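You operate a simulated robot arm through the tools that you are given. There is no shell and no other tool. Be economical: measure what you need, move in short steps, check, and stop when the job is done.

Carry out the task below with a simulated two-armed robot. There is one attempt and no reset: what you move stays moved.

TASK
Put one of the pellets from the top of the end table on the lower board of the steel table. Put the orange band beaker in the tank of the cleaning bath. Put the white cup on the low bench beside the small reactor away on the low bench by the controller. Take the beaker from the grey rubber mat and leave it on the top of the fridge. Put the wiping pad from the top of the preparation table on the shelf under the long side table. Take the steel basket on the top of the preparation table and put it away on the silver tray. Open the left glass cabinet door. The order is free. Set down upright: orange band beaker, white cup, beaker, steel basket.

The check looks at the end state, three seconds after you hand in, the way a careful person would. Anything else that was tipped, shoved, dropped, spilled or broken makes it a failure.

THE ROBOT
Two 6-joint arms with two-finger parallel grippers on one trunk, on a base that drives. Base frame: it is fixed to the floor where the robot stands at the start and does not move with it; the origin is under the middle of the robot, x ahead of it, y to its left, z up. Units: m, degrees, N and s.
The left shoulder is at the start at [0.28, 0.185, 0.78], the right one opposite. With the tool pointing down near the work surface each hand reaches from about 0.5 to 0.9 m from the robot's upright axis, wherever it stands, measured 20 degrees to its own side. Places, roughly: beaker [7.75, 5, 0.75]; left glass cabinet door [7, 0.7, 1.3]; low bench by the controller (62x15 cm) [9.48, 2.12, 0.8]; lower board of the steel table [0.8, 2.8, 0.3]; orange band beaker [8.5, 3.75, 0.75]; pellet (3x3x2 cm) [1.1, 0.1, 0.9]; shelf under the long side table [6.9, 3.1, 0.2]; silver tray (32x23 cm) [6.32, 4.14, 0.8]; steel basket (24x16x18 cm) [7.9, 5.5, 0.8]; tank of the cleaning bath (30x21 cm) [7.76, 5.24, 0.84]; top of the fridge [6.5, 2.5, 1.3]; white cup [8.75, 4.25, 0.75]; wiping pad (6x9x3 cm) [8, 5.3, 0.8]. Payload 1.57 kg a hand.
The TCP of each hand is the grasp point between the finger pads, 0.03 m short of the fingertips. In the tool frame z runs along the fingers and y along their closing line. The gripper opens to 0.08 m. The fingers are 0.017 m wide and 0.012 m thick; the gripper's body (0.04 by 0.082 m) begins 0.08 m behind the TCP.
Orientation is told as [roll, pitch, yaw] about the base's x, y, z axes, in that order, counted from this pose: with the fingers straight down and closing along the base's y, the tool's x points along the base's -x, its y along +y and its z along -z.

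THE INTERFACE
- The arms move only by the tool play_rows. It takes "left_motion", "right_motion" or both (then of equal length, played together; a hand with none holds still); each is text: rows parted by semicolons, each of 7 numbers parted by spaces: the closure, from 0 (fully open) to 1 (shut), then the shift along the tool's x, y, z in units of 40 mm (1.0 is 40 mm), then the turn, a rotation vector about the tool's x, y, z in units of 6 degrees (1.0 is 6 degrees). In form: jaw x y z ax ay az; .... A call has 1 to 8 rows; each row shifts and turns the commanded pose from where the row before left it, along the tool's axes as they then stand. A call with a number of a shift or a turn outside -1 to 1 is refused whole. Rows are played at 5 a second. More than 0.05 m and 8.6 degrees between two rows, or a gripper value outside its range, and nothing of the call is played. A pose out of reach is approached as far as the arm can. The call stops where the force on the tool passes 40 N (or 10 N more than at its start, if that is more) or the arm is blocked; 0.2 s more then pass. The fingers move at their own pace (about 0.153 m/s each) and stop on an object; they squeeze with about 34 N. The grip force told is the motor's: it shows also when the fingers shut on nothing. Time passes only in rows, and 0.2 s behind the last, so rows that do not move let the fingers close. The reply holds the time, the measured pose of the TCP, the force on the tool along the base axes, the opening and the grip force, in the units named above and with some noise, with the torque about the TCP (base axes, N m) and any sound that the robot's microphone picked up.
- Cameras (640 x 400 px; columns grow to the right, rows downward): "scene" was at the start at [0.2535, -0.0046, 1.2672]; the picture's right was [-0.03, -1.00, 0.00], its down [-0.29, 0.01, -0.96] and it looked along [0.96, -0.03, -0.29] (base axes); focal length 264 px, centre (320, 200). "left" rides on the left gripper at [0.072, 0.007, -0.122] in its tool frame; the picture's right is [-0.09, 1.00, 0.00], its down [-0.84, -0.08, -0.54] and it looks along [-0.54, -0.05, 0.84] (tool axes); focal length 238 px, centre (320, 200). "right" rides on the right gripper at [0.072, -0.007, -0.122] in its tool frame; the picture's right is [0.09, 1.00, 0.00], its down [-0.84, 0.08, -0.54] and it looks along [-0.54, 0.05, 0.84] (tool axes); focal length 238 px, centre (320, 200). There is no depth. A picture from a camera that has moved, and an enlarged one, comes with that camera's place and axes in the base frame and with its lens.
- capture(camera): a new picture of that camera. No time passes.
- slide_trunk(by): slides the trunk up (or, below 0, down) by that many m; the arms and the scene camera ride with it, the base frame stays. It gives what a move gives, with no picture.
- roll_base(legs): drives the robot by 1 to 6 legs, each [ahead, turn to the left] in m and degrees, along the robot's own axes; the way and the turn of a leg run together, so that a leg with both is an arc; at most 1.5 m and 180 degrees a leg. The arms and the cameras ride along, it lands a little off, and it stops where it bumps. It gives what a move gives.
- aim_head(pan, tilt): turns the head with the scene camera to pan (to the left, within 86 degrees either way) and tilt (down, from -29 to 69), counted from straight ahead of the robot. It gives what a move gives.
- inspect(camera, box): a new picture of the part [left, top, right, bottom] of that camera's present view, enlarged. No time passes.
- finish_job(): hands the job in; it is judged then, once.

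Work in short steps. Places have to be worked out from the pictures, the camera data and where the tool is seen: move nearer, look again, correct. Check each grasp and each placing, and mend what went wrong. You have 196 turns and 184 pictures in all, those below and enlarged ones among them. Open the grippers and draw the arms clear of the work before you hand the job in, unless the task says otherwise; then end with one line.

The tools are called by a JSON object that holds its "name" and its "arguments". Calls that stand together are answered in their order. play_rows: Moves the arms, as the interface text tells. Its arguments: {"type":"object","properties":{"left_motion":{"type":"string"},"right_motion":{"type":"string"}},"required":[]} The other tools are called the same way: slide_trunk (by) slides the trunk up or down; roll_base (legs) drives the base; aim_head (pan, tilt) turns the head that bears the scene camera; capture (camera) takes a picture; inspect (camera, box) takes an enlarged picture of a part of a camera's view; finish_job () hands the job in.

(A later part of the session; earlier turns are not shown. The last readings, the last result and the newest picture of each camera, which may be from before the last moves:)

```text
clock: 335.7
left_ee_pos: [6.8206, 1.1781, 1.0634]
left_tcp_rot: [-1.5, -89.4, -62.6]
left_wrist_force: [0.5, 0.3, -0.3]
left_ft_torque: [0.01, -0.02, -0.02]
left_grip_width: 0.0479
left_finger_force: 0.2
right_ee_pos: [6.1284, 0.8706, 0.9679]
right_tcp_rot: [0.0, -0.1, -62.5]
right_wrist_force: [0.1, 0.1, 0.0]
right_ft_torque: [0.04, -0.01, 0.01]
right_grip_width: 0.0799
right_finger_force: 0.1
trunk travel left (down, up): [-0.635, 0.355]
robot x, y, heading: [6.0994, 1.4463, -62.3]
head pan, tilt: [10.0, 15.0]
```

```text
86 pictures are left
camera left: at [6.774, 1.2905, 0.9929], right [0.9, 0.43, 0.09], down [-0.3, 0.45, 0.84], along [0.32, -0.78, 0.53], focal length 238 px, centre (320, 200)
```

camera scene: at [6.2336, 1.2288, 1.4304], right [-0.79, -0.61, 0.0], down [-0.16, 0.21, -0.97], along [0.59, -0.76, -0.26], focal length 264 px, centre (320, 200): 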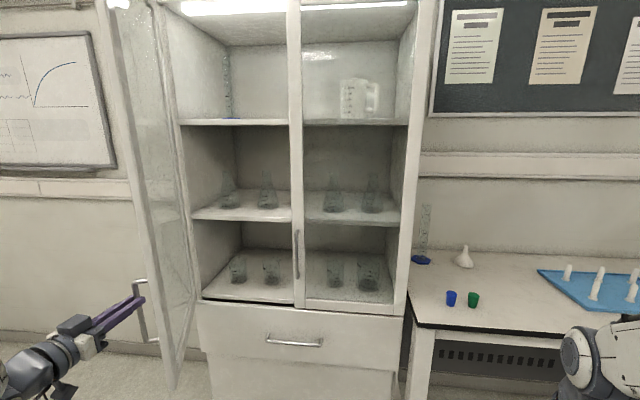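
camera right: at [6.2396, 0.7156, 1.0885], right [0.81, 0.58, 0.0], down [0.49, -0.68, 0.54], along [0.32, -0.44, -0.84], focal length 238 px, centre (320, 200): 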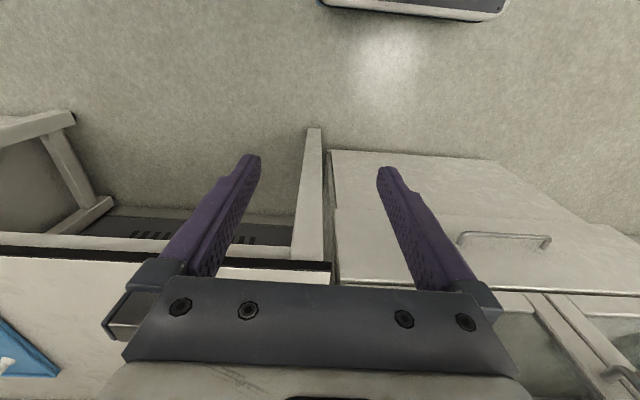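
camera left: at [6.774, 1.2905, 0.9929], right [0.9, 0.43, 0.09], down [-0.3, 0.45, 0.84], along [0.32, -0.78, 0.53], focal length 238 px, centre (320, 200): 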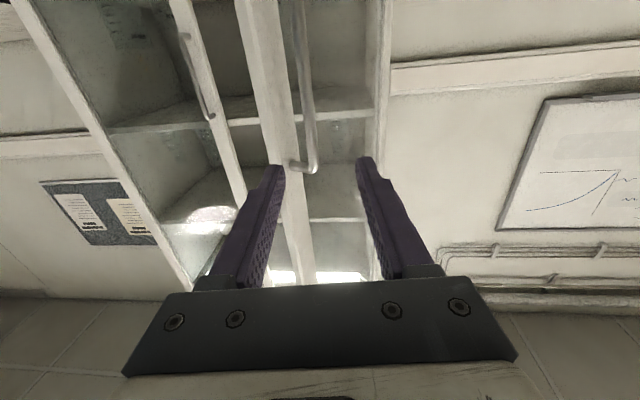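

Gripper is clear and the door stays open. Back off 0.2 m and bring the left tool back to vertical.

{"name": "roll_base", "arguments": {"legs": [[-0.2, 0]]}}

{"name": "play_rows", "arguments": {"left_motion": "0 0 0 0 0 0.95 0;0 0 0 0 0 0.95 0;0 0 0 0 0 0.95 0;0 0 0 0 0 0.95 0;0 0 0 0 0 0.95 0;0 0 0 0 0 0.95 0;0 0 0 0 0 0.95 0;0 0 0 0 0 0.95 0"}}

{"name": "play_rows", "arguments": {"left_motion": "0 0 0 0 0 0.92 0;0 0 0 0 0 0.92 0;0 0 0 0 0 0.92 0;0 0 0 0 0 0.92 0;0 0 0 0 0 0.92 0;0 0 0 0 0 0.92 0;0 0 0 0 0 0.92 0;0 0 0 0 0 0.92 0"}}

{"name": "capture", "arguments": {"camera": "scene"}}

```text
clock: 337.2
left_ee_pos: [6.7276, 1.3541, 1.0634]
left_tcp_rot: [-2.8, -89.4, -61.5]
left_wrist_force: [0.1, -0.4, 0.5]
left_ft_torque: [-0.01, -0.03, 0.01]
left_grip_width: 0.0479
left_finger_force: 0.1
right_ee_pos: [6.0344, 1.048, 0.9674]
right_tcp_rot: [-0.1, -0.1, -62.5]
right_wrist_force: [-0.2, 0.8, 0.7]
right_ft_torque: [0.02, -0.03, -0.03]
right_grip_width: 0.0802
right_finger_force: 0.1
trunk travel left (down, up): [-0.635, 0.355]
robot x, y, heading: [6.0078, 1.6253, -62.1]
head pan, tilt: [10.0, 15.0]
```

```text
clock: 339.1
left_ee_pos: [6.7273, 1.3546, 1.0643]
left_tcp_rot: [0.0, -43.7, -64.2]
left_wrist_force: [0.6, -0.3, 0.3]
left_ft_torque: [-0.01, 0.01, 0.03]
left_grip_width: 0.0803
left_finger_force: 0.0
right_ee_pos: [6.0345, 1.0478, 0.9671]
right_tcp_rot: [0.0, -0.2, -62.5]
right_wrist_force: [-0.2, 0.2, -0.6]
right_ft_torque: [0.0, 0.01, -0.01]
right_grip_width: 0.0804
right_finger_force: 0.0
trunk travel left (down, up): [-0.635, 0.355]
robot x, y, heading: [6.0075, 1.6231, -62.3]
head pan, tilt: [10.0, 15.0]
```

```text
clock: 340.9
left_ee_pos: [6.7266, 1.3541, 1.0638]
left_tcp_rot: [0.0, 0.4, -64.1]
left_wrist_force: [-0.9, 0.5, 0.3]
left_ft_torque: [-0.02, 0.02, 0.01]
left_grip_width: 0.0801
left_finger_force: 0.1
right_ee_pos: [6.0342, 1.0477, 0.9677]
right_tcp_rot: [0.0, -0.1, -62.5]
right_wrist_force: [-0.3, 0.4, 0.3]
right_ft_torque: [-0.01, 0.02, 0.01]
right_grip_width: 0.0799
right_finger_force: 0.0
trunk travel left (down, up): [-0.635, 0.355]
robot x, y, heading: [6.0024, 1.6225, -62.1]
head pan, tilt: [10.0, 15.0]
```

```text
85 pictures are left
camera scene: at [6.1388, 1.4072, 1.4307], right [-0.79, -0.61, 0.0], down [-0.16, 0.2, -0.97], along [0.59, -0.76, -0.26], focal length 264 px, centre (320, 200)
```

scene: 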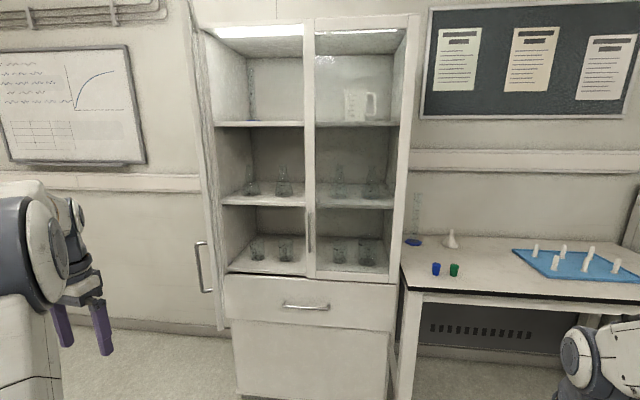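

Door wide open. Tuck the left hand in, move ahead 0.33 m into the cross-aisle, turn to face +u, and travel to the window-side aisle.

{"name": "play_rows", "arguments": {"left_motion": "0 0 -0.9 0 0 0 0;0 0 -0.9 0 0 0 0;0 0 -0.9 0 0 0 0;0 0 -0.9 0 0 0 0;0 0 -0.9 0 0 0 0;0 0 -0.9 0 0 0 0;0 0 -0.9 0 0 0 0"}}

{"name": "roll_base", "arguments": {"legs": [[0.34, 0], [0, 92], [1.2, 0], [0.9, 0]]}}

{"name": "aim_head", "arguments": {"pan": 0, "tilt": 18}}

{"name": "capture", "arguments": {"camera": "scene"}}

```text
clock: 342.4
left_ee_pos: [6.5007, 1.2446, 1.0633]
left_tcp_rot: [0.0, 0.3, -64.1]
left_wrist_force: [0.1, -1.0, -0.2]
left_ft_torque: [0.02, 0.02, 0.0]
left_grip_width: 0.0801
left_finger_force: 0.1
right_ee_pos: [6.0343, 1.0487, 0.9668]
right_tcp_rot: [0.0, -0.1, -62.5]
right_wrist_force: [0.4, -0.3, -0.1]
right_ft_torque: [0.02, 0.02, 0.03]
right_grip_width: 0.08
right_finger_force: 0.0
trunk travel left (down, up): [-0.635, 0.355]
robot x, y, heading: [6.0065, 1.6255, -62.3]
head pan, tilt: [10.0, 15.0]
```

```text
clock: 358.7
left_ee_pos: [8.3409, 2.9072, 1.0633]
left_tcp_rot: [0.1, 0.2, 28.7]
left_wrist_force: [0.5, -0.6, 0.3]
left_ft_torque: [0.01, 0.03, -0.01]
left_grip_width: 0.0801
left_finger_force: 0.0
right_ee_pos: [8.5608, 2.4512, 0.9663]
right_tcp_rot: [0.1, -0.2, 30.3]
right_wrist_force: [-0.1, -0.7, 0.0]
right_ft_torque: [0.0, 0.02, 0.02]
right_grip_width: 0.0802
right_finger_force: 0.0
trunk travel left (down, up): [-0.635, 0.355]
robot x, y, heading: [7.9872, 2.3923, 30.6]
head pan, tilt: [10.0, 15.0]
```

```text
clock: 359.4
left_ee_pos: [8.3428, 2.9068, 1.0631]
left_tcp_rot: [-0.1, 0.3, 28.7]
left_wrist_force: [0.7, 0.6, 0.5]
left_ft_torque: [0.02, 0.02, 0.0]
left_grip_width: 0.0803
left_finger_force: 0.1
right_ee_pos: [8.5615, 2.4519, 0.9676]
right_tcp_rot: [0.0, 0.0, 30.4]
right_wrist_force: [-0.2, -0.4, 0.0]
right_ft_torque: [0.01, 0.03, 0.01]
right_grip_width: 0.0799
right_finger_force: 0.0
trunk travel left (down, up): [-0.635, 0.355]
robot x, y, heading: [7.9872, 2.3948, 30.7]
head pan, tilt: [0.0, 18.0]
```

```text
84 pictures are left
camera scene: at [8.2053, 2.5229, 1.4258], right [0.51, -0.86, 0.0], down [-0.27, -0.16, -0.95], along [0.82, 0.48, -0.31], focal length 264 px, centre (320, 200)
```

scene: 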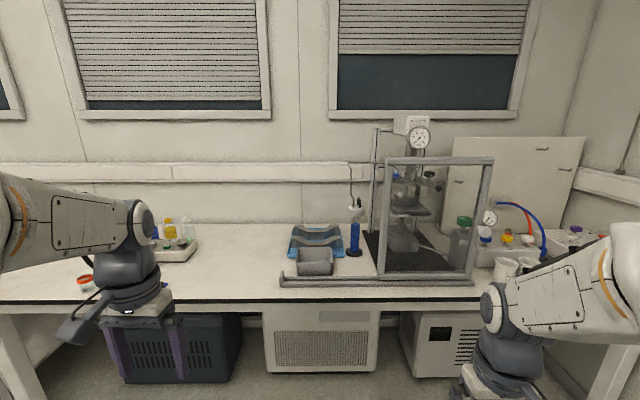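

I see the low bench with the small reactor, an orange-ringed beaker at left, and white cups at right. Look left and zoom.

{"name": "inspect", "arguments": {"camera": "scene", "box": [380, 180, 640, 330]}}

{"name": "aim_head", "arguments": {"pan": 35, "tilt": 20}}

{"name": "capture", "arguments": {"camera": "scene"}}

```text
2.46 times, centred on (510, 255) of scene
camera zoom: at [8.2053, 2.5229, 1.4258], right [0.51, -0.86, 0.0], down [-0.27, -0.16, -0.95], along [0.82, 0.48, -0.31], focal length 651 px, centre (-148, 65)
```

zoom: 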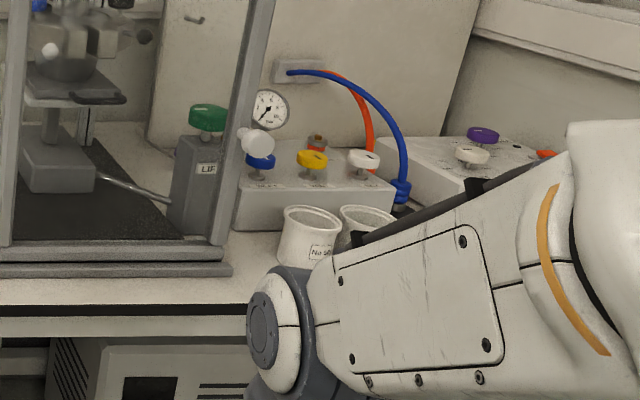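

```text
clock: 360.4
left_ee_pos: [8.341, 2.9067, 1.0635]
left_tcp_rot: [0.0, 0.3, 28.8]
left_wrist_force: [0.5, -0.2, 0.3]
left_ft_torque: [0.06, 0.01, -0.01]
left_grip_width: 0.0801
left_finger_force: 0.0
right_ee_pos: [8.5613, 2.4505, 0.9668]
right_tcp_rot: [0.0, -0.1, 30.4]
right_wrist_force: [0.0, -0.4, 0.3]
right_ft_torque: [-0.03, 0.0, 0.02]
right_grip_width: 0.08
right_finger_force: 0.1
trunk travel left (down, up): [-0.635, 0.355]
robot x, y, heading: [7.9881, 2.3995, 30.3]
head pan, tilt: [35.0, 20.0]
```

```text
82 pictures are left
camera scene: at [8.1635, 2.5601, 1.4225], right [0.91, -0.41, 0.0], down [-0.14, -0.31, -0.94], along [0.39, 0.86, -0.34], focal length 264 px, centre (320, 200)
```

scene: 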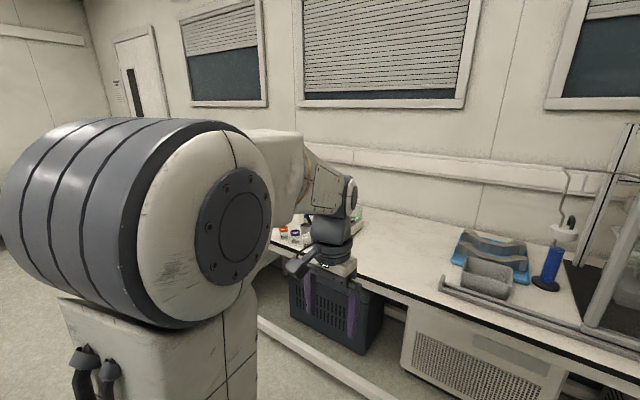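

Drive 0.27 m ahead, then 0.95 m along the window aisle, and face the bench near the orange beaker.

{"name": "roll_base", "arguments": {"legs": [[0.27, 0], [0, 90], [0.95, 0], [0, -90]]}}

{"name": "aim_head", "arguments": {"pan": 0, "tilt": 28}}

{"name": "capture", "arguments": {"camera": "scene"}}

{"name": "capture", "arguments": {"camera": "left"}}

```text
clock: 374.6
left_ee_pos: [8.0895, 3.8613, 1.0635]
left_tcp_rot: [-0.1, 0.3, 28.3]
left_wrist_force: [-0.2, -0.6, 0.3]
left_ft_torque: [0.02, -0.01, 0.03]
left_grip_width: 0.0797
left_finger_force: 0.2
right_ee_pos: [8.3074, 3.4034, 0.9673]
right_tcp_rot: [0.1, -0.1, 29.9]
right_wrist_force: [0.1, -0.2, -0.7]
right_ft_torque: [-0.03, 0.02, 0.02]
right_grip_width: 0.08
right_finger_force: 0.1
trunk travel left (down, up): [-0.635, 0.355]
robot x, y, heading: [7.7333, 3.3568, 30.4]
head pan, tilt: [35.0, 20.0]
```

```text
clock: 375.6
left_ee_pos: [8.0903, 3.8613, 1.0644]
left_tcp_rot: [0.1, 0.2, 28.4]
left_wrist_force: [-0.1, -1.1, -0.2]
left_ft_torque: [-0.03, 0.02, -0.01]
left_grip_width: 0.0798
left_finger_force: 0.0
right_ee_pos: [8.3078, 3.4043, 0.9674]
right_tcp_rot: [0.0, -0.1, 30.1]
right_wrist_force: [-0.4, 0.9, -0.4]
right_ft_torque: [-0.03, -0.01, 0.01]
right_grip_width: 0.0802
right_finger_force: 0.0
trunk travel left (down, up): [-0.635, 0.355]
robot x, y, heading: [7.7339, 3.3521, 30.2]
head pan, tilt: [0.0, 28.0]
```

```text
81 pictures are left
camera scene: at [7.9497, 3.4776, 1.4096], right [0.5, -0.86, 0.0], down [-0.41, -0.24, -0.88], along [0.76, 0.45, -0.47], focal length 264 px, centre (320, 200)
```

scene: 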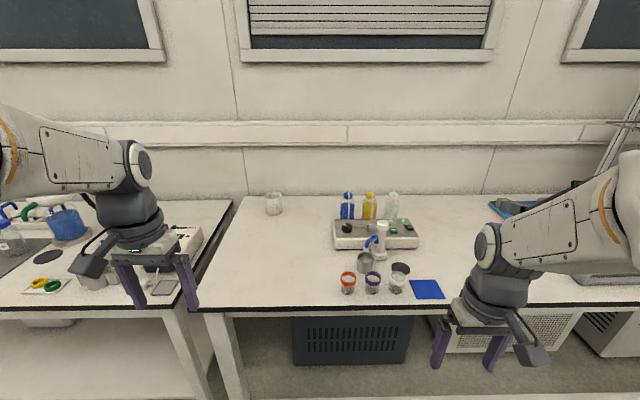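

```text
80 pictures are left
camera left: at [8.0257, 3.8334, 1.1857], right [-0.39, 0.92, 0.0], down [0.78, 0.33, 0.54], along [0.49, 0.21, -0.84], focal length 238 px, centre (320, 200)
```

left: 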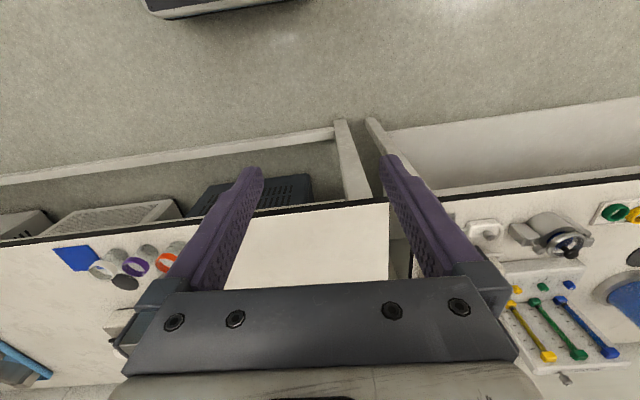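

Zoom on the beakers and the white cup.

{"name": "inspect", "arguments": {"camera": "scene", "box": [240, 180, 460, 310]}}

```text
2.91 times, centred on (350, 245) of scene
camera zoom: at [7.9497, 3.4776, 1.4096], right [0.5, -0.86, 0.0], down [-0.41, -0.24, -0.88], along [0.76, 0.45, -0.47], focal length 769 px, centre (233, 69)
```

zoom: 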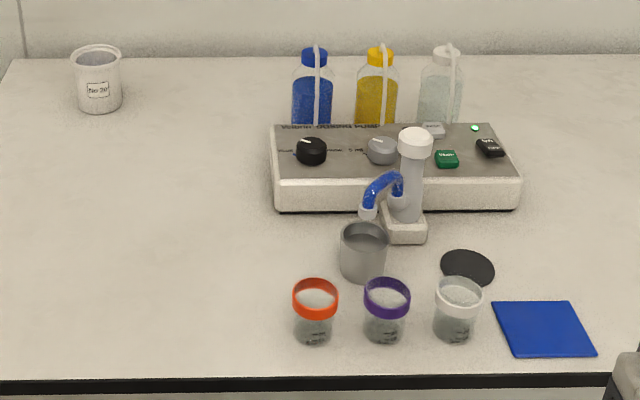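

Orange-band beaker ≈(8.504, 3.707); white cup ≈(8.752, 4.198). Nudge the base to u≈8.47, v≈−0.88 and set the right hand above the orange beaker with a −45° yaw (clear of neighbours).

{"name": "roll_base", "arguments": {"legs": [[0, 40], [0.125, 0], [0, -40]]}}

{"name": "play_rows", "arguments": {"right_motion": "0 0 0 -0.5 0 0 0.94;0 0 0 -0.5 0 0 0.94;0 0 0 -0.5 0 0 0.94;0 0 0 -0.5 0 0 0.94;0 0 0 0 0 0 0.94;0 0 0 0 0 0 0.94;0 0 0 0 0 0 0.94;0 0 0 0 0 0 0.94"}}

{"name": "capture", "arguments": {"camera": "right"}}

```text
clock: 380.6
left_ee_pos: [8.1319, 3.9796, 1.0638]
left_tcp_rot: [0.0, 0.3, 28.3]
left_wrist_force: [-0.2, 0.1, -0.2]
left_ft_torque: [0.04, -0.07, 0.0]
left_grip_width: 0.0801
left_finger_force: 0.1
right_ee_pos: [8.3482, 3.5219, 0.9666]
right_tcp_rot: [0.0, -0.1, 29.8]
right_wrist_force: [0.4, -0.6, 0.1]
right_ft_torque: [-0.03, 0.0, 0.0]
right_grip_width: 0.0801
right_finger_force: 0.1
trunk travel left (down, up): [-0.635, 0.355]
robot x, y, heading: [7.7727, 3.4699, 30.0]
head pan, tilt: [0.0, 28.0]
```

```text
clock: 382.4
left_ee_pos: [8.1332, 3.979, 1.0648]
left_tcp_rot: [-0.1, 0.3, 28.3]
left_wrist_force: [0.0, 1.2, 0.2]
left_ft_torque: [-0.03, -0.01, 0.0]
left_grip_width: 0.08
left_finger_force: 0.1
right_ee_pos: [8.3489, 3.5219, 1.0466]
right_tcp_rot: [0.1, 0.0, -15.3]
right_wrist_force: [-0.1, 0.0, -0.6]
right_ft_torque: [0.0, -0.01, 0.02]
right_grip_width: 0.0802
right_finger_force: 0.0
trunk travel left (down, up): [-0.635, 0.355]
robot x, y, heading: [7.7734, 3.4711, 29.9]
head pan, tilt: [0.0, 28.0]
```

```text
78 pictures are left
camera right: at [8.2781, 3.5341, 1.1682], right [0.17, 0.98, 0.0], down [0.83, -0.15, 0.54], along [0.54, -0.09, -0.84], focal length 238 px, centre (320, 200)
```

right: 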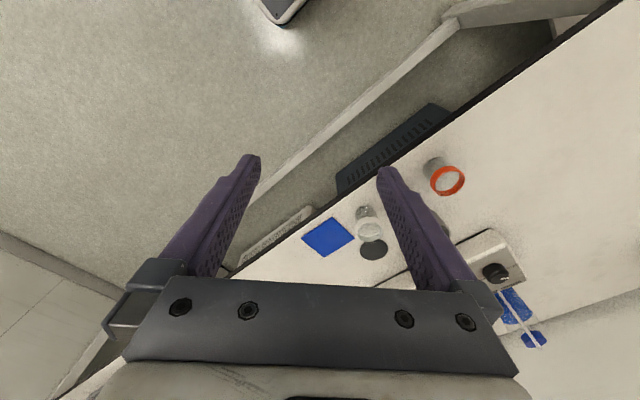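

Orange beaker rim triangulates to (8.489, 3.702, 0.842). Move the right hand above it.

{"name": "play_rows", "arguments": {"right_motion": "0 -0.365 0.877 0 0 0 0;0 -0.365 0.877 0 0 0 0;0 -0.365 0.877 0 0 0 0;0 -0.365 0.877 0 0 0 0;0 -0.365 0.877 0 0 0 0;0 -0.365 0.877 0 0 0 0;0 0 0 0.5 0 0 0;0 0 0 0 0 0 0"}}

{"name": "capture", "arguments": {"camera": "right"}}

```text
clock: 384.2
left_ee_pos: [8.1329, 3.9788, 1.0625]
left_tcp_rot: [0.0, 0.3, 28.4]
left_wrist_force: [-0.2, 0.6, 0.1]
left_ft_torque: [-0.03, -0.02, -0.03]
left_grip_width: 0.0801
left_finger_force: 0.0
right_ee_pos: [8.4902, 3.7021, 1.0286]
right_tcp_rot: [0.1, -0.1, -15.2]
right_wrist_force: [-0.1, 0.1, 0.3]
right_ft_torque: [0.01, 0.03, 0.05]
right_grip_width: 0.0801
right_finger_force: 0.1
trunk travel left (down, up): [-0.635, 0.355]
robot x, y, heading: [7.7732, 3.4705, 30.2]
head pan, tilt: [0.0, 28.0]
```

```text
77 pictures are left
camera right: at [8.4181, 3.7149, 1.1485], right [0.17, 0.98, 0.0], down [0.83, -0.15, 0.54], along [0.54, -0.09, -0.84], focal length 238 px, centre (320, 200)
```

right: 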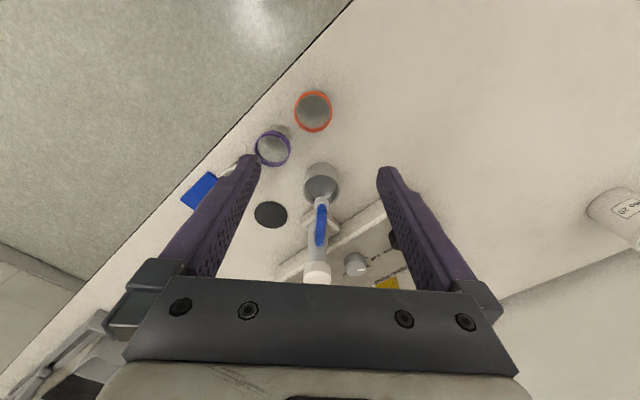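

Aligned within 8 mm. Correct, narrow to 6 cm opening, and descend part-way.

{"name": "play_rows", "arguments": {"right_motion": "0.25 0.08 -0.18 0.6 0 0 0;0.25 0 0 0.9 0 0 0;0.25 0 0 0.9 0 0 0;0.25 0 0 0.9 0 0 0;0.25 0 0 0 0 0 0"}}

{"name": "capture", "arguments": {"camera": "right"}}

```text
clock: 385.4
left_ee_pos: [8.1336, 3.979, 1.0649]
left_tcp_rot: [0.1, 0.4, 28.4]
left_wrist_force: [0.1, -0.8, 0.7]
left_ft_torque: [0.03, 0.04, 0.02]
left_grip_width: 0.08
left_finger_force: 0.1
right_ee_pos: [8.485, 3.6954, 0.8946]
right_tcp_rot: [0.2, -0.2, -15.2]
right_wrist_force: [-0.2, -0.2, 0.7]
right_ft_torque: [-0.01, -0.01, -0.02]
right_grip_width: 0.06
right_finger_force: 0.1
trunk travel left (down, up): [-0.635, 0.355]
robot x, y, heading: [7.775, 3.4709, 30.3]
head pan, tilt: [0.0, 28.0]
```

```text
76 pictures are left
camera right: at [8.4135, 3.7085, 1.0166], right [0.17, 0.98, 0.0], down [0.83, -0.15, 0.54], along [0.54, -0.09, -0.84], focal length 238 px, centre (320, 200)
```

right: 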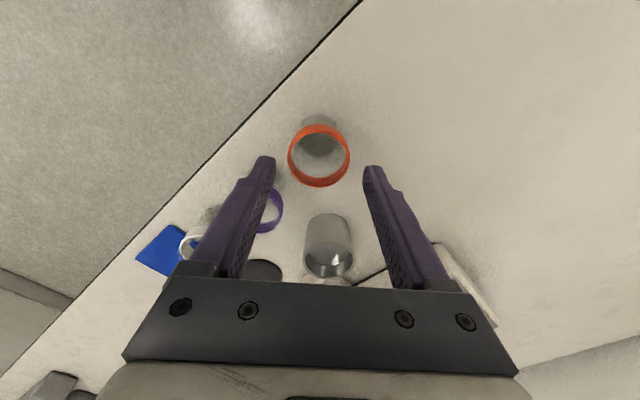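

Well aligned. Descend the last 6 cm, close, and lift.

{"name": "play_rows", "arguments": {"right_motion": "0.25 0 0 0.8 0 0 0;0.25 0 0 0.75 0 0 0;0.25 0 0 0 0 0 0;1 0 0 0 0 0 0;1 0 0 0 0 0 0;1 0 0 0 0 0 0;1 0 0 -0.5 0 0 0;1 0 0 -0.9 0 0 0"}}

{"name": "capture", "arguments": {"camera": "right"}}

```text
clock: 387.2
left_ee_pos: [8.1335, 3.9792, 1.0623]
left_tcp_rot: [-0.1, 0.3, 28.4]
left_wrist_force: [-0.7, 0.2, 0.7]
left_ft_torque: [-0.02, -0.01, 0.0]
left_grip_width: 0.0799
left_finger_force: 0.1
right_ee_pos: [8.4852, 3.695, 0.8905]
right_tcp_rot: [0.0, 0.0, -15.1]
right_wrist_force: [0.3, 0.8, -1.2]
right_ft_torque: [0.02, 0.0, -0.02]
right_grip_width: 0.0452
right_finger_force: 33.7
trunk travel left (down, up): [-0.635, 0.355]
robot x, y, heading: [7.7755, 3.4684, 30.1]
head pan, tilt: [0.0, 28.0]
```

```text
75 pictures are left
camera right: at [8.4135, 3.7082, 1.0118], right [0.17, 0.99, 0.0], down [0.83, -0.14, 0.54], along [0.53, -0.09, -0.84], focal length 238 px, centre (320, 200)
```

right: 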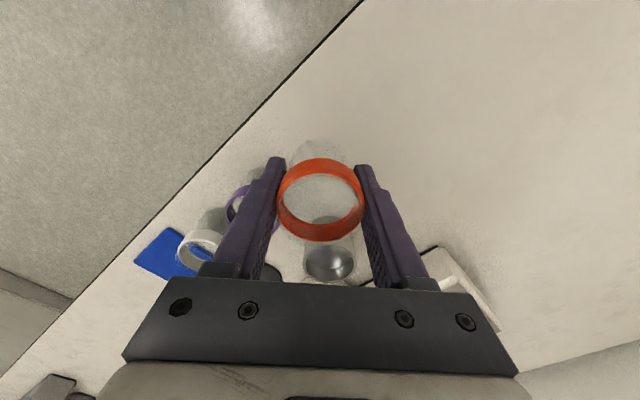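

Orange beaker held. Retract and raise the right hand, raise the trunk 0.15 m, and move ahead 0.25 m to reach the white cup with the left hand.

{"name": "play_rows", "arguments": {"right_motion": "1 0 0 -0.9 0 0 0;1 0 0 -0.9 0 0 0;1 0.6 -0.6 -0.4 0 0 0;1 0.6 -0.6 -0.4 0 0 0;1 0.6 -0.6 0 0 0 0;1 0.6 -0.6 0 0 0 0;1 0.6 -0.6 0 0 0 0;1 0.6 -0.6 0 0 0 0"}}

{"name": "slide_trunk", "arguments": {"by": 0.15}}

{"name": "roll_base", "arguments": {"legs": [[0.25, 0]]}}

{"name": "capture", "arguments": {"camera": "left"}}

```text
clock: 389.0
left_ee_pos: [8.1334, 3.98, 1.0638]
left_tcp_rot: [0.0, 0.3, 28.3]
left_wrist_force: [-0.1, 0.1, 0.4]
left_ft_torque: [0.0, 0.0, 0.02]
left_grip_width: 0.08
left_finger_force: 0.1
right_ee_pos: [8.3083, 3.5966, 0.9933]
right_tcp_rot: [0.1, -0.1, -15.2]
right_wrist_force: [-0.3, -0.4, -0.2]
right_ft_torque: [0.0, 0.03, 0.03]
right_grip_width: 0.0454
right_finger_force: 33.8
trunk travel left (down, up): [-0.635, 0.355]
robot x, y, heading: [7.7765, 3.4684, 29.9]
head pan, tilt: [0.0, 28.0]
```

```text
clock: 390.7
left_ee_pos: [8.1325, 3.9791, 1.2139]
left_tcp_rot: [0.0, 0.3, 28.2]
left_wrist_force: [0.0, 0.4, 0.9]
left_ft_torque: [0.01, -0.03, -0.03]
left_grip_width: 0.0798
left_finger_force: 0.0
right_ee_pos: [8.3078, 3.5958, 1.1439]
right_tcp_rot: [0.0, -0.1, -15.1]
right_wrist_force: [-0.3, 0.0, -0.2]
right_ft_torque: [0.03, -0.02, 0.02]
right_grip_width: 0.0453
right_finger_force: 34.1
trunk travel left (down, up): [-0.785, 0.205]
robot x, y, heading: [7.775, 3.4684, 30.3]
head pan, tilt: [0.0, 28.0]
```

```text
clock: 392.6
left_ee_pos: [8.3523, 4.1053, 1.2144]
left_tcp_rot: [0.0, 0.2, 28.4]
left_wrist_force: [0.4, -0.1, -0.4]
left_ft_torque: [0.01, -0.02, 0.0]
left_grip_width: 0.08
left_finger_force: 0.1
right_ee_pos: [8.5269, 3.7227, 1.1439]
right_tcp_rot: [0.1, -0.2, -15.2]
right_wrist_force: [0.1, 0.0, 0.2]
right_ft_torque: [0.02, -0.01, -0.02]
right_grip_width: 0.0453
right_finger_force: 33.9
trunk travel left (down, up): [-0.785, 0.205]
robot x, y, heading: [7.9927, 3.5958, 30.2]
head pan, tilt: [0.0, 28.0]
```

```text
74 pictures are left
camera left: at [8.2878, 4.0776, 1.3358], right [-0.39, 0.92, 0.0], down [0.78, 0.33, 0.54], along [0.49, 0.21, -0.84], focal length 238 px, centre (320, 200)
```

left: 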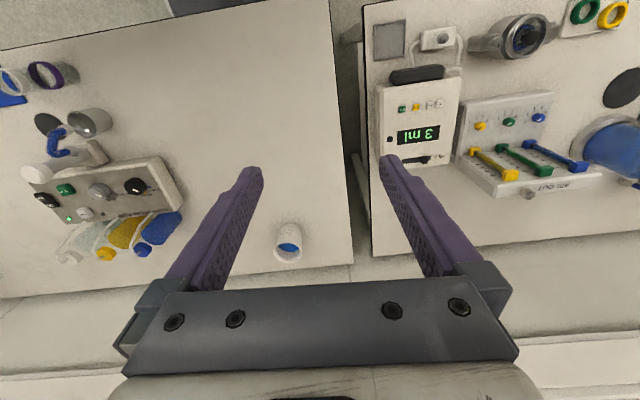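

The cup holds liquid, so it must stay level; a 45° approach clears its wide rim. Move the left hand forward and pitch it 45°.

{"name": "play_rows", "arguments": {"left_motion": "0 -0.9 0 0 0 0 0;0 -0.9 -0.3 0 0 0 0;0 -0.9 -0.6 0 0 0 0;0 -0.7 -0.6 0 0 0 0;0 0 -0.6 0.3 0 0 0;0 0 -0.6 0.3 0 0 0"}}

{"name": "play_rows", "arguments": {"left_motion": "0 0 0 0 0 -0.94 0;0 0 0 0 0 -0.94 0;0 0 0 0 0 -0.94 0;0 0 0 0 0 -0.94 0;0 0 0 0 0 -0.94 0;0 0 0 0 0 -0.94 0;0 0 0 0 0 -0.94 0;0 0 0 0 0 -0.94 -0.27"}}

{"name": "capture", "arguments": {"camera": "left"}}

```text
clock: 394.0
left_ee_pos: [8.5225, 4.076, 1.187]
left_tcp_rot: [-0.1, 0.2, 28.3]
left_wrist_force: [-0.5, -0.7, 0.1]
left_ft_torque: [-0.03, -0.01, -0.03]
left_grip_width: 0.0797
left_finger_force: 0.1
right_ee_pos: [8.5285, 3.7227, 1.1446]
right_tcp_rot: [0.1, 0.0, -15.2]
right_wrist_force: [0.3, -0.3, -0.4]
right_ft_torque: [0.0, 0.02, 0.01]
right_grip_width: 0.0451
right_finger_force: 33.9
trunk travel left (down, up): [-0.785, 0.205]
robot x, y, heading: [7.9961, 3.596, 30.1]
head pan, tilt: [0.0, 28.0]
```

```text
clock: 395.8
left_ee_pos: [8.5233, 4.0759, 1.189]
left_tcp_rot: [-0.9, -43.5, 30.0]
left_wrist_force: [-0.4, 0.0, -0.1]
left_ft_torque: [0.0, -0.03, -0.03]
left_grip_width: 0.0801
left_finger_force: 0.0
right_ee_pos: [8.5278, 3.7225, 1.1436]
right_tcp_rot: [0.2, -0.1, -15.1]
right_wrist_force: [1.2, 0.4, -0.6]
right_ft_torque: [0.02, -0.02, 0.01]
right_grip_width: 0.0454
right_finger_force: 33.8
trunk travel left (down, up): [-0.785, 0.205]
robot x, y, heading: [7.9927, 3.5977, 30.1]
head pan, tilt: [0.0, 28.0]
```

```text
73 pictures are left
camera left: at [8.4026, 4.0154, 1.2278], right [-0.43, 0.9, 0.05], down [0.24, 0.06, 0.97], along [0.87, 0.43, -0.24], focal length 238 px, centre (320, 200)
```

left: 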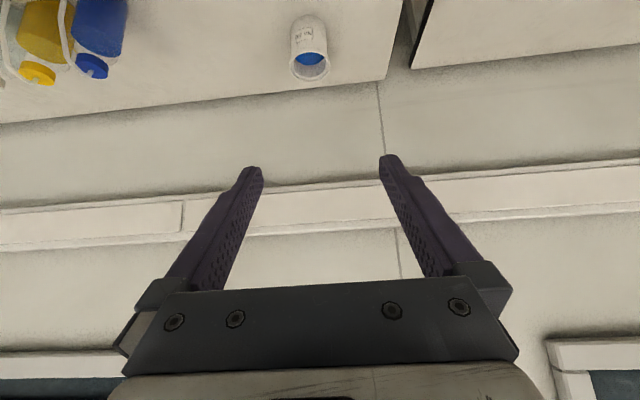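

Cup axis refined to (8.737, 4.176), rim z 0.867, diameter ≈7.2 cm. Move to a pre-grasp 12 cm back along the tool axis.

{"name": "play_rows", "arguments": {"left_motion": "0 0.25 -0.06 0.95 0 0 0;0 0.25 -0.06 0.95 0 0 0;0 0.25 -0.06 0.95 0 0 0;0 0.25 -0.06 0.95 0 0 0;0 0.25 -0.06 0.95 0 0 0;0 0.25 -0.06 0.95 0 0 0;0 0.25 -0.06 0.95 0 0 0;0 0.25 -0.06 0.95 0 0 0"}}

{"name": "capture", "arguments": {"camera": "left"}}

```text
clock: 397.6
left_ee_pos: [8.6769, 4.1167, 0.9417]
left_tcp_rot: [-0.7, -44.6, 29.9]
left_wrist_force: [0.0, -0.9, 0.5]
left_ft_torque: [0.02, 0.02, 0.01]
left_grip_width: 0.0801
left_finger_force: 0.0
left hand out of reach, approached as far as the arm can: row 1, 4, 5, 6, 7, 8
right_ee_pos: [8.5268, 3.7226, 1.1434]
right_tcp_rot: [0.1, -0.2, -15.2]
right_wrist_force: [-0.1, 0.1, -0.4]
right_ft_torque: [0.0, -0.01, 0.03]
right_grip_width: 0.0455
right_finger_force: 34.4
trunk travel left (down, up): [-0.785, 0.205]
robot x, y, heading: [7.9919, 3.5916, 30.0]
head pan, tilt: [0.0, 28.0]
```

```text
72 pictures are left
camera left: at [8.5568, 4.0555, 0.9776], right [-0.43, 0.9, 0.06], down [0.22, 0.05, 0.97], along [0.87, 0.43, -0.22], focal length 238 px, centre (320, 200)
```

left: 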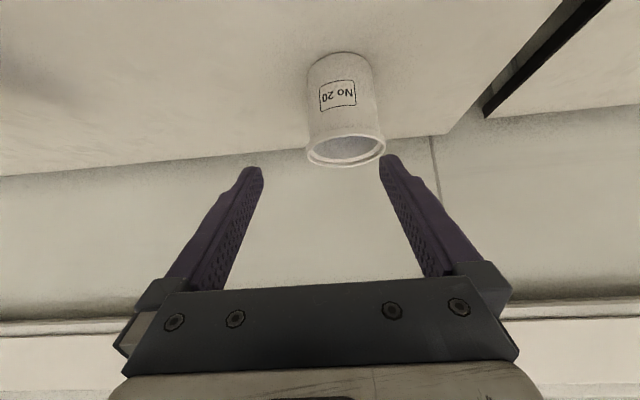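

Align laterally (+21 mm), lower the trunk 0.1 m, and check.

{"name": "play_rows", "arguments": {"left_motion": "0 0 0.27 0 0 0 0;0 0 0.27 0 0 0 0;0 0 0 0 0 0 0"}}

{"name": "slide_trunk", "arguments": {"by": -0.1}}

{"name": "capture", "arguments": {"camera": "left"}}

```text
clock: 398.4
left_ee_pos: [8.6784, 4.1219, 0.9456]
left_tcp_rot: [-1.0, -44.6, 30.4]
left_wrist_force: [0.6, -0.8, -0.4]
left_ft_torque: [-0.02, 0.03, 0.04]
left_grip_width: 0.08
left_finger_force: 0.2
left hand out of reach, approached as far as the arm can: row 1, 2
right_ee_pos: [8.5273, 3.7221, 1.1443]
right_tcp_rot: [0.1, -0.1, -15.3]
right_wrist_force: [-0.1, -0.1, -0.9]
right_ft_torque: [0.04, -0.02, -0.01]
right_grip_width: 0.0453
right_finger_force: 33.9
trunk travel left (down, up): [-0.785, 0.205]
robot x, y, heading: [7.9943, 3.5952, 30.1]
head pan, tilt: [0.0, 28.0]
```

```text
clock: 399.7
left_ee_pos: [8.6788, 4.1213, 0.8469]
left_tcp_rot: [-0.8, -44.6, 30.5]
left_wrist_force: [0.8, 0.1, -0.5]
left_ft_torque: [0.02, 0.02, 0.01]
left_grip_width: 0.0799
left_finger_force: 0.0
right_ee_pos: [8.5269, 3.721, 1.045]
right_tcp_rot: [0.1, 0.0, -15.1]
right_wrist_force: [-0.8, -0.1, -0.4]
right_ft_torque: [0.03, 0.04, 0.02]
right_grip_width: 0.0453
right_finger_force: 33.8
trunk travel left (down, up): [-0.685, 0.305]
robot x, y, heading: [7.9913, 3.5999, 29.8]
head pan, tilt: [0.0, 28.0]
```

```text
71 pictures are left
camera left: at [8.5583, 4.0593, 0.8814], right [-0.44, 0.9, 0.05], down [0.22, 0.05, 0.97], along [0.87, 0.44, -0.22], focal length 238 px, centre (320, 200)
```

left: 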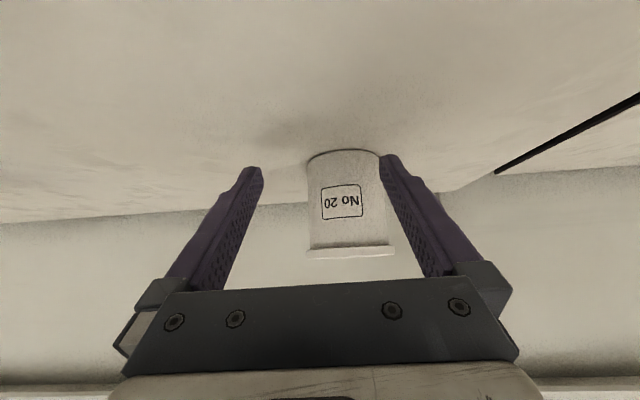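

Try the lateral correction again at this height.

{"name": "play_rows", "arguments": {"left_motion": "0 0 0.25 0 0 0 0;0 0 0.25 0 0 0 0;0 0 0 0 0 0 0"}}

```text
clock: 400.5
left_ee_pos: [8.6758, 4.1255, 0.8454]
left_tcp_rot: [-0.9, -44.6, 31.1]
left_wrist_force: [-0.2, 0.3, -0.3]
left_ft_torque: [0.0, -0.05, 0.01]
left_grip_width: 0.0799
left_finger_force: 0.2
left hand out of reach, approached as far as the arm can: row 1, 2
right_ee_pos: [8.5266, 3.7223, 1.0448]
right_tcp_rot: [0.1, -0.1, -15.2]
right_wrist_force: [-0.3, -0.6, -1.0]
right_ft_torque: [-0.03, -0.01, 0.01]
right_grip_width: 0.0452
right_finger_force: 33.7
trunk travel left (down, up): [-0.685, 0.305]
robot x, y, heading: [7.9943, 3.5978, 30.2]
head pan, tilt: [0.0, 28.0]
```

Rotate the base left 0.9° to make up the last 1.3 cm.

{"name": "roll_base", "arguments": {"legs": [[0, 1.0]]}}

{"name": "capture", "arguments": {"camera": "left"}}

```text
clock: 401.2
left_ee_pos: [8.6674, 4.1369, 0.8441]
left_tcp_rot: [-0.8, -44.6, 31.9]
left_wrist_force: [-0.4, 0.0, 0.0]
left_ft_torque: [0.01, -0.01, 0.0]
left_grip_width: 0.0801
left_finger_force: 0.0
right_ee_pos: [8.5247, 3.7318, 1.044]
right_tcp_rot: [0.1, 0.0, -14.3]
right_wrist_force: [-0.3, -0.1, -0.2]
right_ft_torque: [-0.01, -0.02, 0.02]
right_grip_width: 0.0452
right_finger_force: 33.7
trunk travel left (down, up): [-0.685, 0.305]
robot x, y, heading: [7.9951, 3.5989, 31.1]
head pan, tilt: [0.0, 28.0]
```

```text
70 pictures are left
camera left: at [8.5477, 4.072, 0.8813], right [-0.46, 0.88, 0.05], down [0.22, 0.05, 0.97], along [0.86, 0.46, -0.22], focal length 238 px, centre (320, 200)
```

left: 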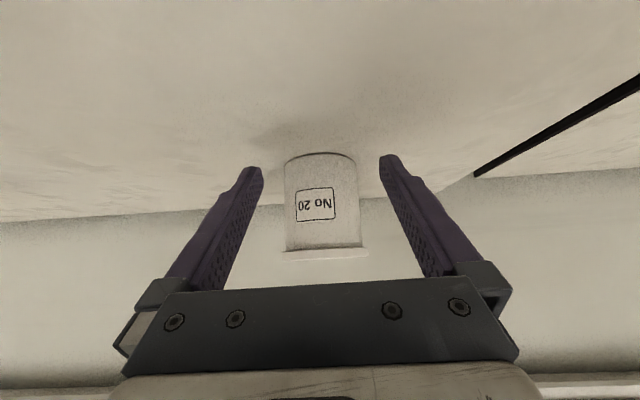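

Centred. Advance 8 cm horizontally (slightly down) to straddle the cup, then check.

{"name": "play_rows", "arguments": {"left_motion": "0 -0.36 -0.03 0.58 0 0 0;0 -0.36 -0.03 0.58 0 0 0;0 -0.36 -0.03 0.55 0 0 0;0 0 0 0 0 0 0"}}

{"name": "capture", "arguments": {"camera": "left"}}

```text
clock: 402.2
left_ee_pos: [8.7352, 4.1746, 0.8281]
left_tcp_rot: [-1.0, -44.7, 31.9]
left_wrist_force: [-0.7, -0.2, 1.0]
left_ft_torque: [0.03, 0.0, 0.04]
left_grip_width: 0.0798
left_finger_force: 0.1
right_ee_pos: [8.5255, 3.7332, 1.044]
right_tcp_rot: [0.2, 0.0, -14.2]
right_wrist_force: [-0.7, -0.4, -0.5]
right_ft_torque: [0.04, 0.0, 0.02]
right_grip_width: 0.0453
right_finger_force: 34.0
trunk travel left (down, up): [-0.685, 0.305]
robot x, y, heading: [7.9928, 3.5968, 31.0]
head pan, tilt: [0.0, 28.0]
```

```text
69 pictures are left
camera left: at [8.6168, 4.1101, 0.8636], right [-0.46, 0.88, 0.05], down [0.22, 0.05, 0.97], along [0.86, 0.46, -0.22], focal length 238 px, centre (320, 200)
```

left: 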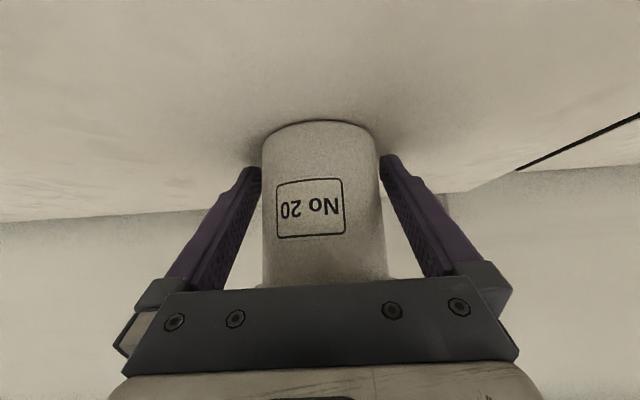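

Cup is between the fingers. Close and lift vertically a little (tool up = −x,−z combined).

{"name": "play_rows", "arguments": {"left_motion": "1 0 0 0 0 0 0;1 0 0 0 0 0 0;1 0 0 0 0 0 0;1 -0.17 0 -0.17 0 0 0;1 -0.35 0 -0.35 0 0 0;1 -0.35 0 -0.35 0 0 0;1 -0.35 0 -0.35 0 0 0"}}

{"name": "capture", "arguments": {"camera": "left"}}

{"name": "capture", "arguments": {"camera": "scene"}}

```text
clock: 403.8
left_ee_pos: [8.7356, 4.1754, 0.8962]
left_tcp_rot: [-0.9, -44.6, 32.0]
left_wrist_force: [-0.3, -0.2, -1.2]
left_ft_torque: [0.0, -0.02, 0.04]
left_grip_width: 0.0666
left_finger_force: 33.9
right_ee_pos: [8.5252, 3.7324, 1.0437]
right_tcp_rot: [0.0, -0.1, -14.1]
right_wrist_force: [-0.4, 0.0, -0.1]
right_ft_torque: [0.02, 0.01, 0.02]
right_grip_width: 0.0453
right_finger_force: 33.7
trunk travel left (down, up): [-0.685, 0.305]
robot x, y, heading: [7.9924, 3.5945, 31.4]
head pan, tilt: [0.0, 28.0]
```

```text
68 pictures are left
camera left: at [8.6167, 4.1102, 0.9322], right [-0.46, 0.88, 0.05], down [0.22, 0.06, 0.97], along [0.86, 0.46, -0.22], focal length 238 px, centre (320, 200)
```

left: 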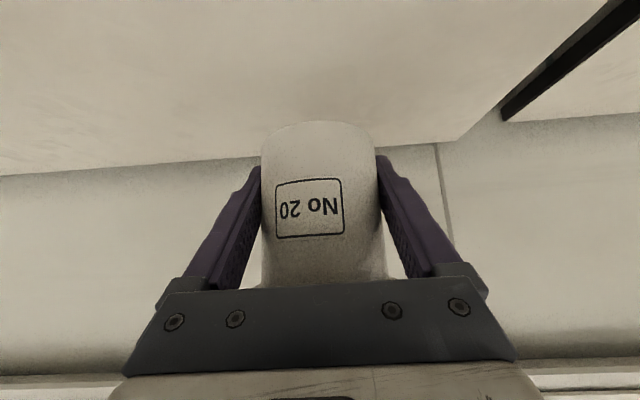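

```text
67 pictures are left
camera scene: at [8.2098, 3.7258, 1.4595], right [0.52, -0.86, 0.0], down [-0.4, -0.24, -0.88], along [0.76, 0.46, -0.47], focal length 264 px, centre (320, 200)
```

scene: 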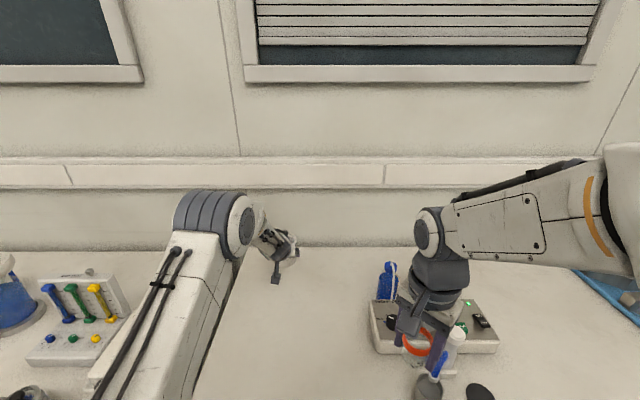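

Cup held level (base 4.6 cm below TCP). Raise the trunk, back off, turn right and drive toward the controller end of the bench.

{"name": "slide_trunk", "arguments": {"by": 0.15}}

{"name": "roll_base", "arguments": {"legs": [[-0.45, 0], [0, -91], [1.45, 0], [0, 90]]}}

{"name": "aim_head", "arguments": {"pan": -15, "tilt": 28}}

{"name": "capture", "arguments": {"camera": "scene"}}

```text
clock: 405.6
left_ee_pos: [8.7358, 4.1762, 1.0458]
left_tcp_rot: [-1.0, -44.6, 32.0]
left_wrist_force: [-0.1, 0.2, -2.7]
left_ft_torque: [-0.01, -0.01, -0.03]
left_grip_width: 0.0666
left_finger_force: 34.2
right_ee_pos: [8.525, 3.7314, 1.1939]
right_tcp_rot: [0.1, -0.1, -14.2]
right_wrist_force: [-0.6, -0.3, -0.4]
right_ft_torque: [0.02, 0.0, 0.01]
right_grip_width: 0.0456
right_finger_force: 34.4
trunk travel left (down, up): [-0.835, 0.155]
robot x, y, heading: [7.9922, 3.5979, 31.1]
head pan, tilt: [0.0, 28.0]
```

```text
clock: 418.6
left_ee_pos: [8.8699, 1.3703, 1.0382]
left_tcp_rot: [-1.1, -43.3, -59.2]
left_wrist_force: [-1.4, 2.0, -1.3]
left_ft_torque: [-0.03, 0.05, 0.12]
left_grip_width: 0.0627
left_finger_force: 34.4
right_ee_pos: [8.435, 1.5862, 1.1941]
right_tcp_rot: [0.1, -0.1, -105.5]
right_wrist_force: [0.3, 0.1, 0.1]
right_ft_torque: [0.0, -0.03, -0.02]
right_grip_width: 0.0454
right_finger_force: 34.3
trunk travel left (down, up): [-0.835, 0.155]
robot x, y, heading: [8.3115, 2.1222, -60.0]
head pan, tilt: [0.0, 28.0]
stopped in leg 3: the force on the tool passed its limit at 77 N (the readings are from after the stop); the commanded pose is now the measured one
```

```text
clock: 419.3
left_ee_pos: [8.8691, 1.3718, 1.0391]
left_tcp_rot: [-1.3, -43.4, -59.4]
left_wrist_force: [-2.8, 4.0, -3.9]
left_ft_torque: [0.06, 0.14, 0.16]
left_grip_width: 0.0626
left_finger_force: 33.6
right_ee_pos: [8.4345, 1.587, 1.1944]
right_tcp_rot: [0.1, -0.1, -105.3]
right_wrist_force: [0.1, -0.3, 0.3]
right_ft_torque: [0.01, 0.0, -0.03]
right_grip_width: 0.0451
right_finger_force: 34.2
trunk travel left (down, up): [-0.835, 0.155]
robot x, y, heading: [8.3117, 2.1209, -60.4]
head pan, tilt: [-15.0, 28.0]
```

```text
66 pictures are left
camera scene: at [8.4153, 1.8919, 1.6096], right [-0.97, -0.26, 0.0], down [-0.12, 0.45, -0.88], along [0.23, -0.85, -0.47], focal length 264 px, centre (320, 200)
```

scene: 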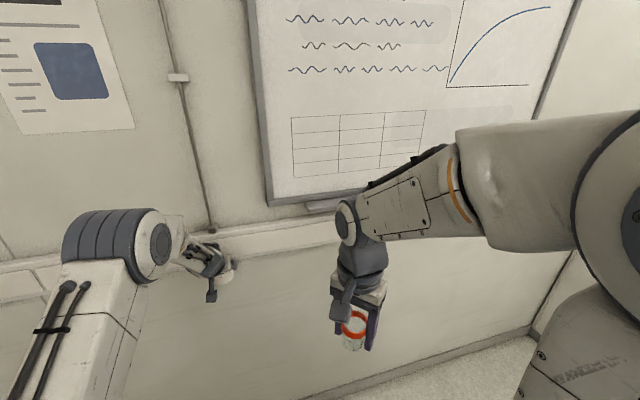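

The cup touched the far wall. Back off and inspect the cup.

{"name": "roll_base", "arguments": {"legs": [[-0.2, 0]]}}

{"name": "capture", "arguments": {"camera": "left"}}

{"name": "inspect", "arguments": {"camera": "scene", "box": [140, 180, 300, 320]}}

```text
clock: 420.9
left_ee_pos: [8.7704, 1.5439, 1.0387]
left_tcp_rot: [-1.2, -43.5, -59.4]
left_wrist_force: [0.1, 0.2, -2.0]
left_ft_torque: [0.02, -0.03, 0.0]
left_grip_width: 0.0629
left_finger_force: 33.9
right_ee_pos: [8.3347, 1.7598, 1.1941]
right_tcp_rot: [0.1, -0.1, -105.5]
right_wrist_force: [0.0, -0.3, -0.5]
right_ft_torque: [-0.02, 0.04, 0.02]
right_grip_width: 0.0451
right_finger_force: 34.0
trunk travel left (down, up): [-0.835, 0.155]
robot x, y, heading: [8.2099, 2.2969, -60.0]
head pan, tilt: [-15.0, 28.0]
```

```text
65 pictures are left
camera left: at [8.7093, 1.6649, 1.0781], right [0.9, 0.44, 0.05], down [0.06, -0.23, 0.97], along [0.44, -0.87, -0.24], focal length 238 px, centre (320, 200)
```

left: 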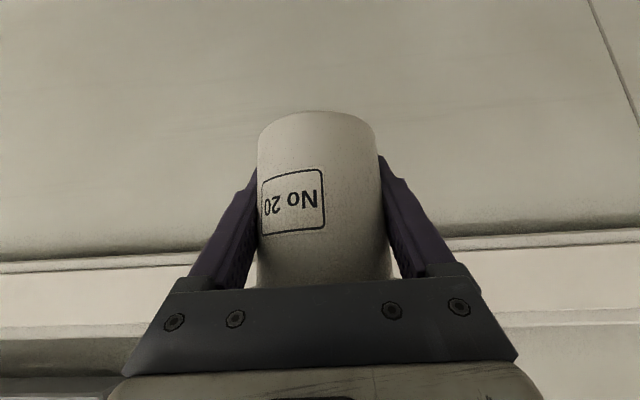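

```text
2.86 times, centred on (220, 250) of scene
camera zoom: at [8.3156, 2.0649, 1.6095], right [-0.97, -0.26, 0.0], down [-0.12, 0.45, -0.88], along [0.23, -0.85, -0.47], focal length 755 px, centre (606, 57)
```

zoom: 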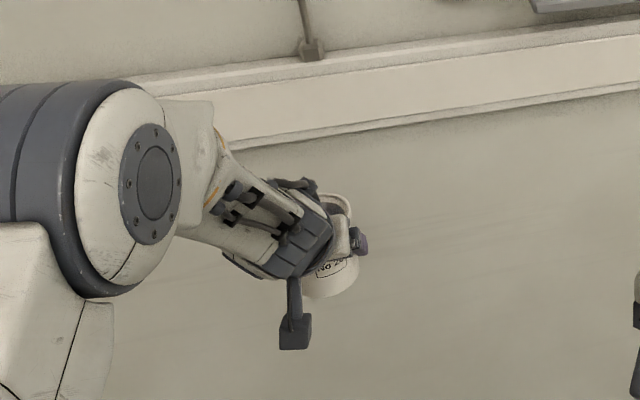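

The cup is still held, nearly level. Look left toward the controller bench from here before turning.

{"name": "aim_head", "arguments": {"pan": 50, "tilt": 25}}

{"name": "capture", "arguments": {"camera": "scene"}}

```text
clock: 422.3
left_ee_pos: [8.7691, 1.5442, 1.039]
left_tcp_rot: [-1.2, -43.5, -59.4]
left_wrist_force: [0.2, 0.3, -1.3]
left_ft_torque: [-0.01, 0.01, -0.03]
left_grip_width: 0.0622
left_finger_force: 34.2
right_ee_pos: [8.3345, 1.7597, 1.1944]
right_tcp_rot: [0.1, -0.2, -105.5]
right_wrist_force: [0.0, 0.1, 0.4]
right_ft_torque: [0.0, -0.02, -0.02]
right_grip_width: 0.045
right_finger_force: 34.5
trunk travel left (down, up): [-0.835, 0.155]
robot x, y, heading: [8.2145, 2.2927, -60.3]
head pan, tilt: [50.0, 25.0]
```

```text
63 pictures are left
camera scene: at [8.3828, 2.1371, 1.6144], right [-0.18, -0.98, 0.0], down [-0.42, 0.08, -0.91], along [0.89, -0.16, -0.42], focal length 264 px, centre (320, 200)
```

scene: 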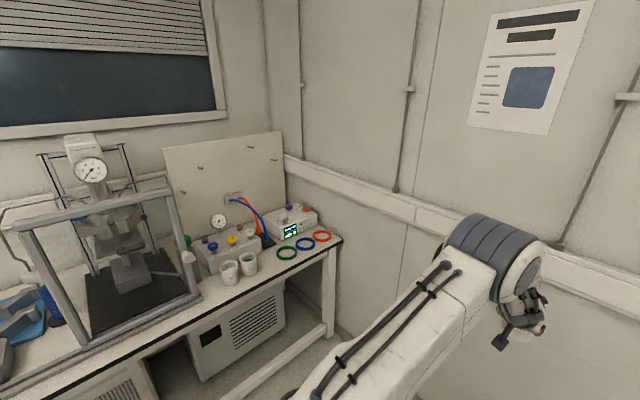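

Zoom on the controller region.

{"name": "inspect", "arguments": {"camera": "scene", "box": [160, 190, 360, 320]}}

```text
3.08 times, centred on (260, 255) of scene
camera zoom: at [8.3828, 2.1371, 1.6144], right [-0.18, -0.98, 0.0], down [-0.42, 0.08, -0.91], along [0.89, -0.16, -0.42], focal length 814 px, centre (505, 31)
```

zoom: 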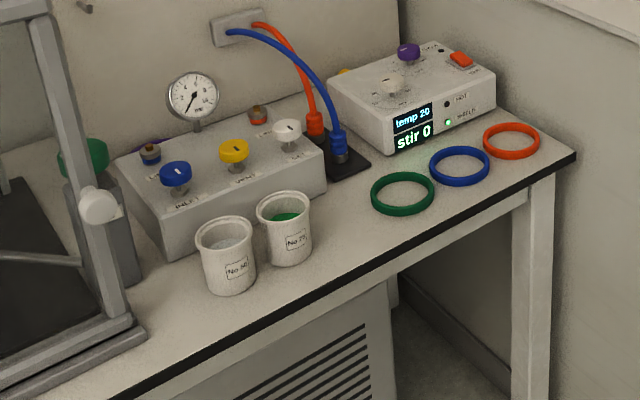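

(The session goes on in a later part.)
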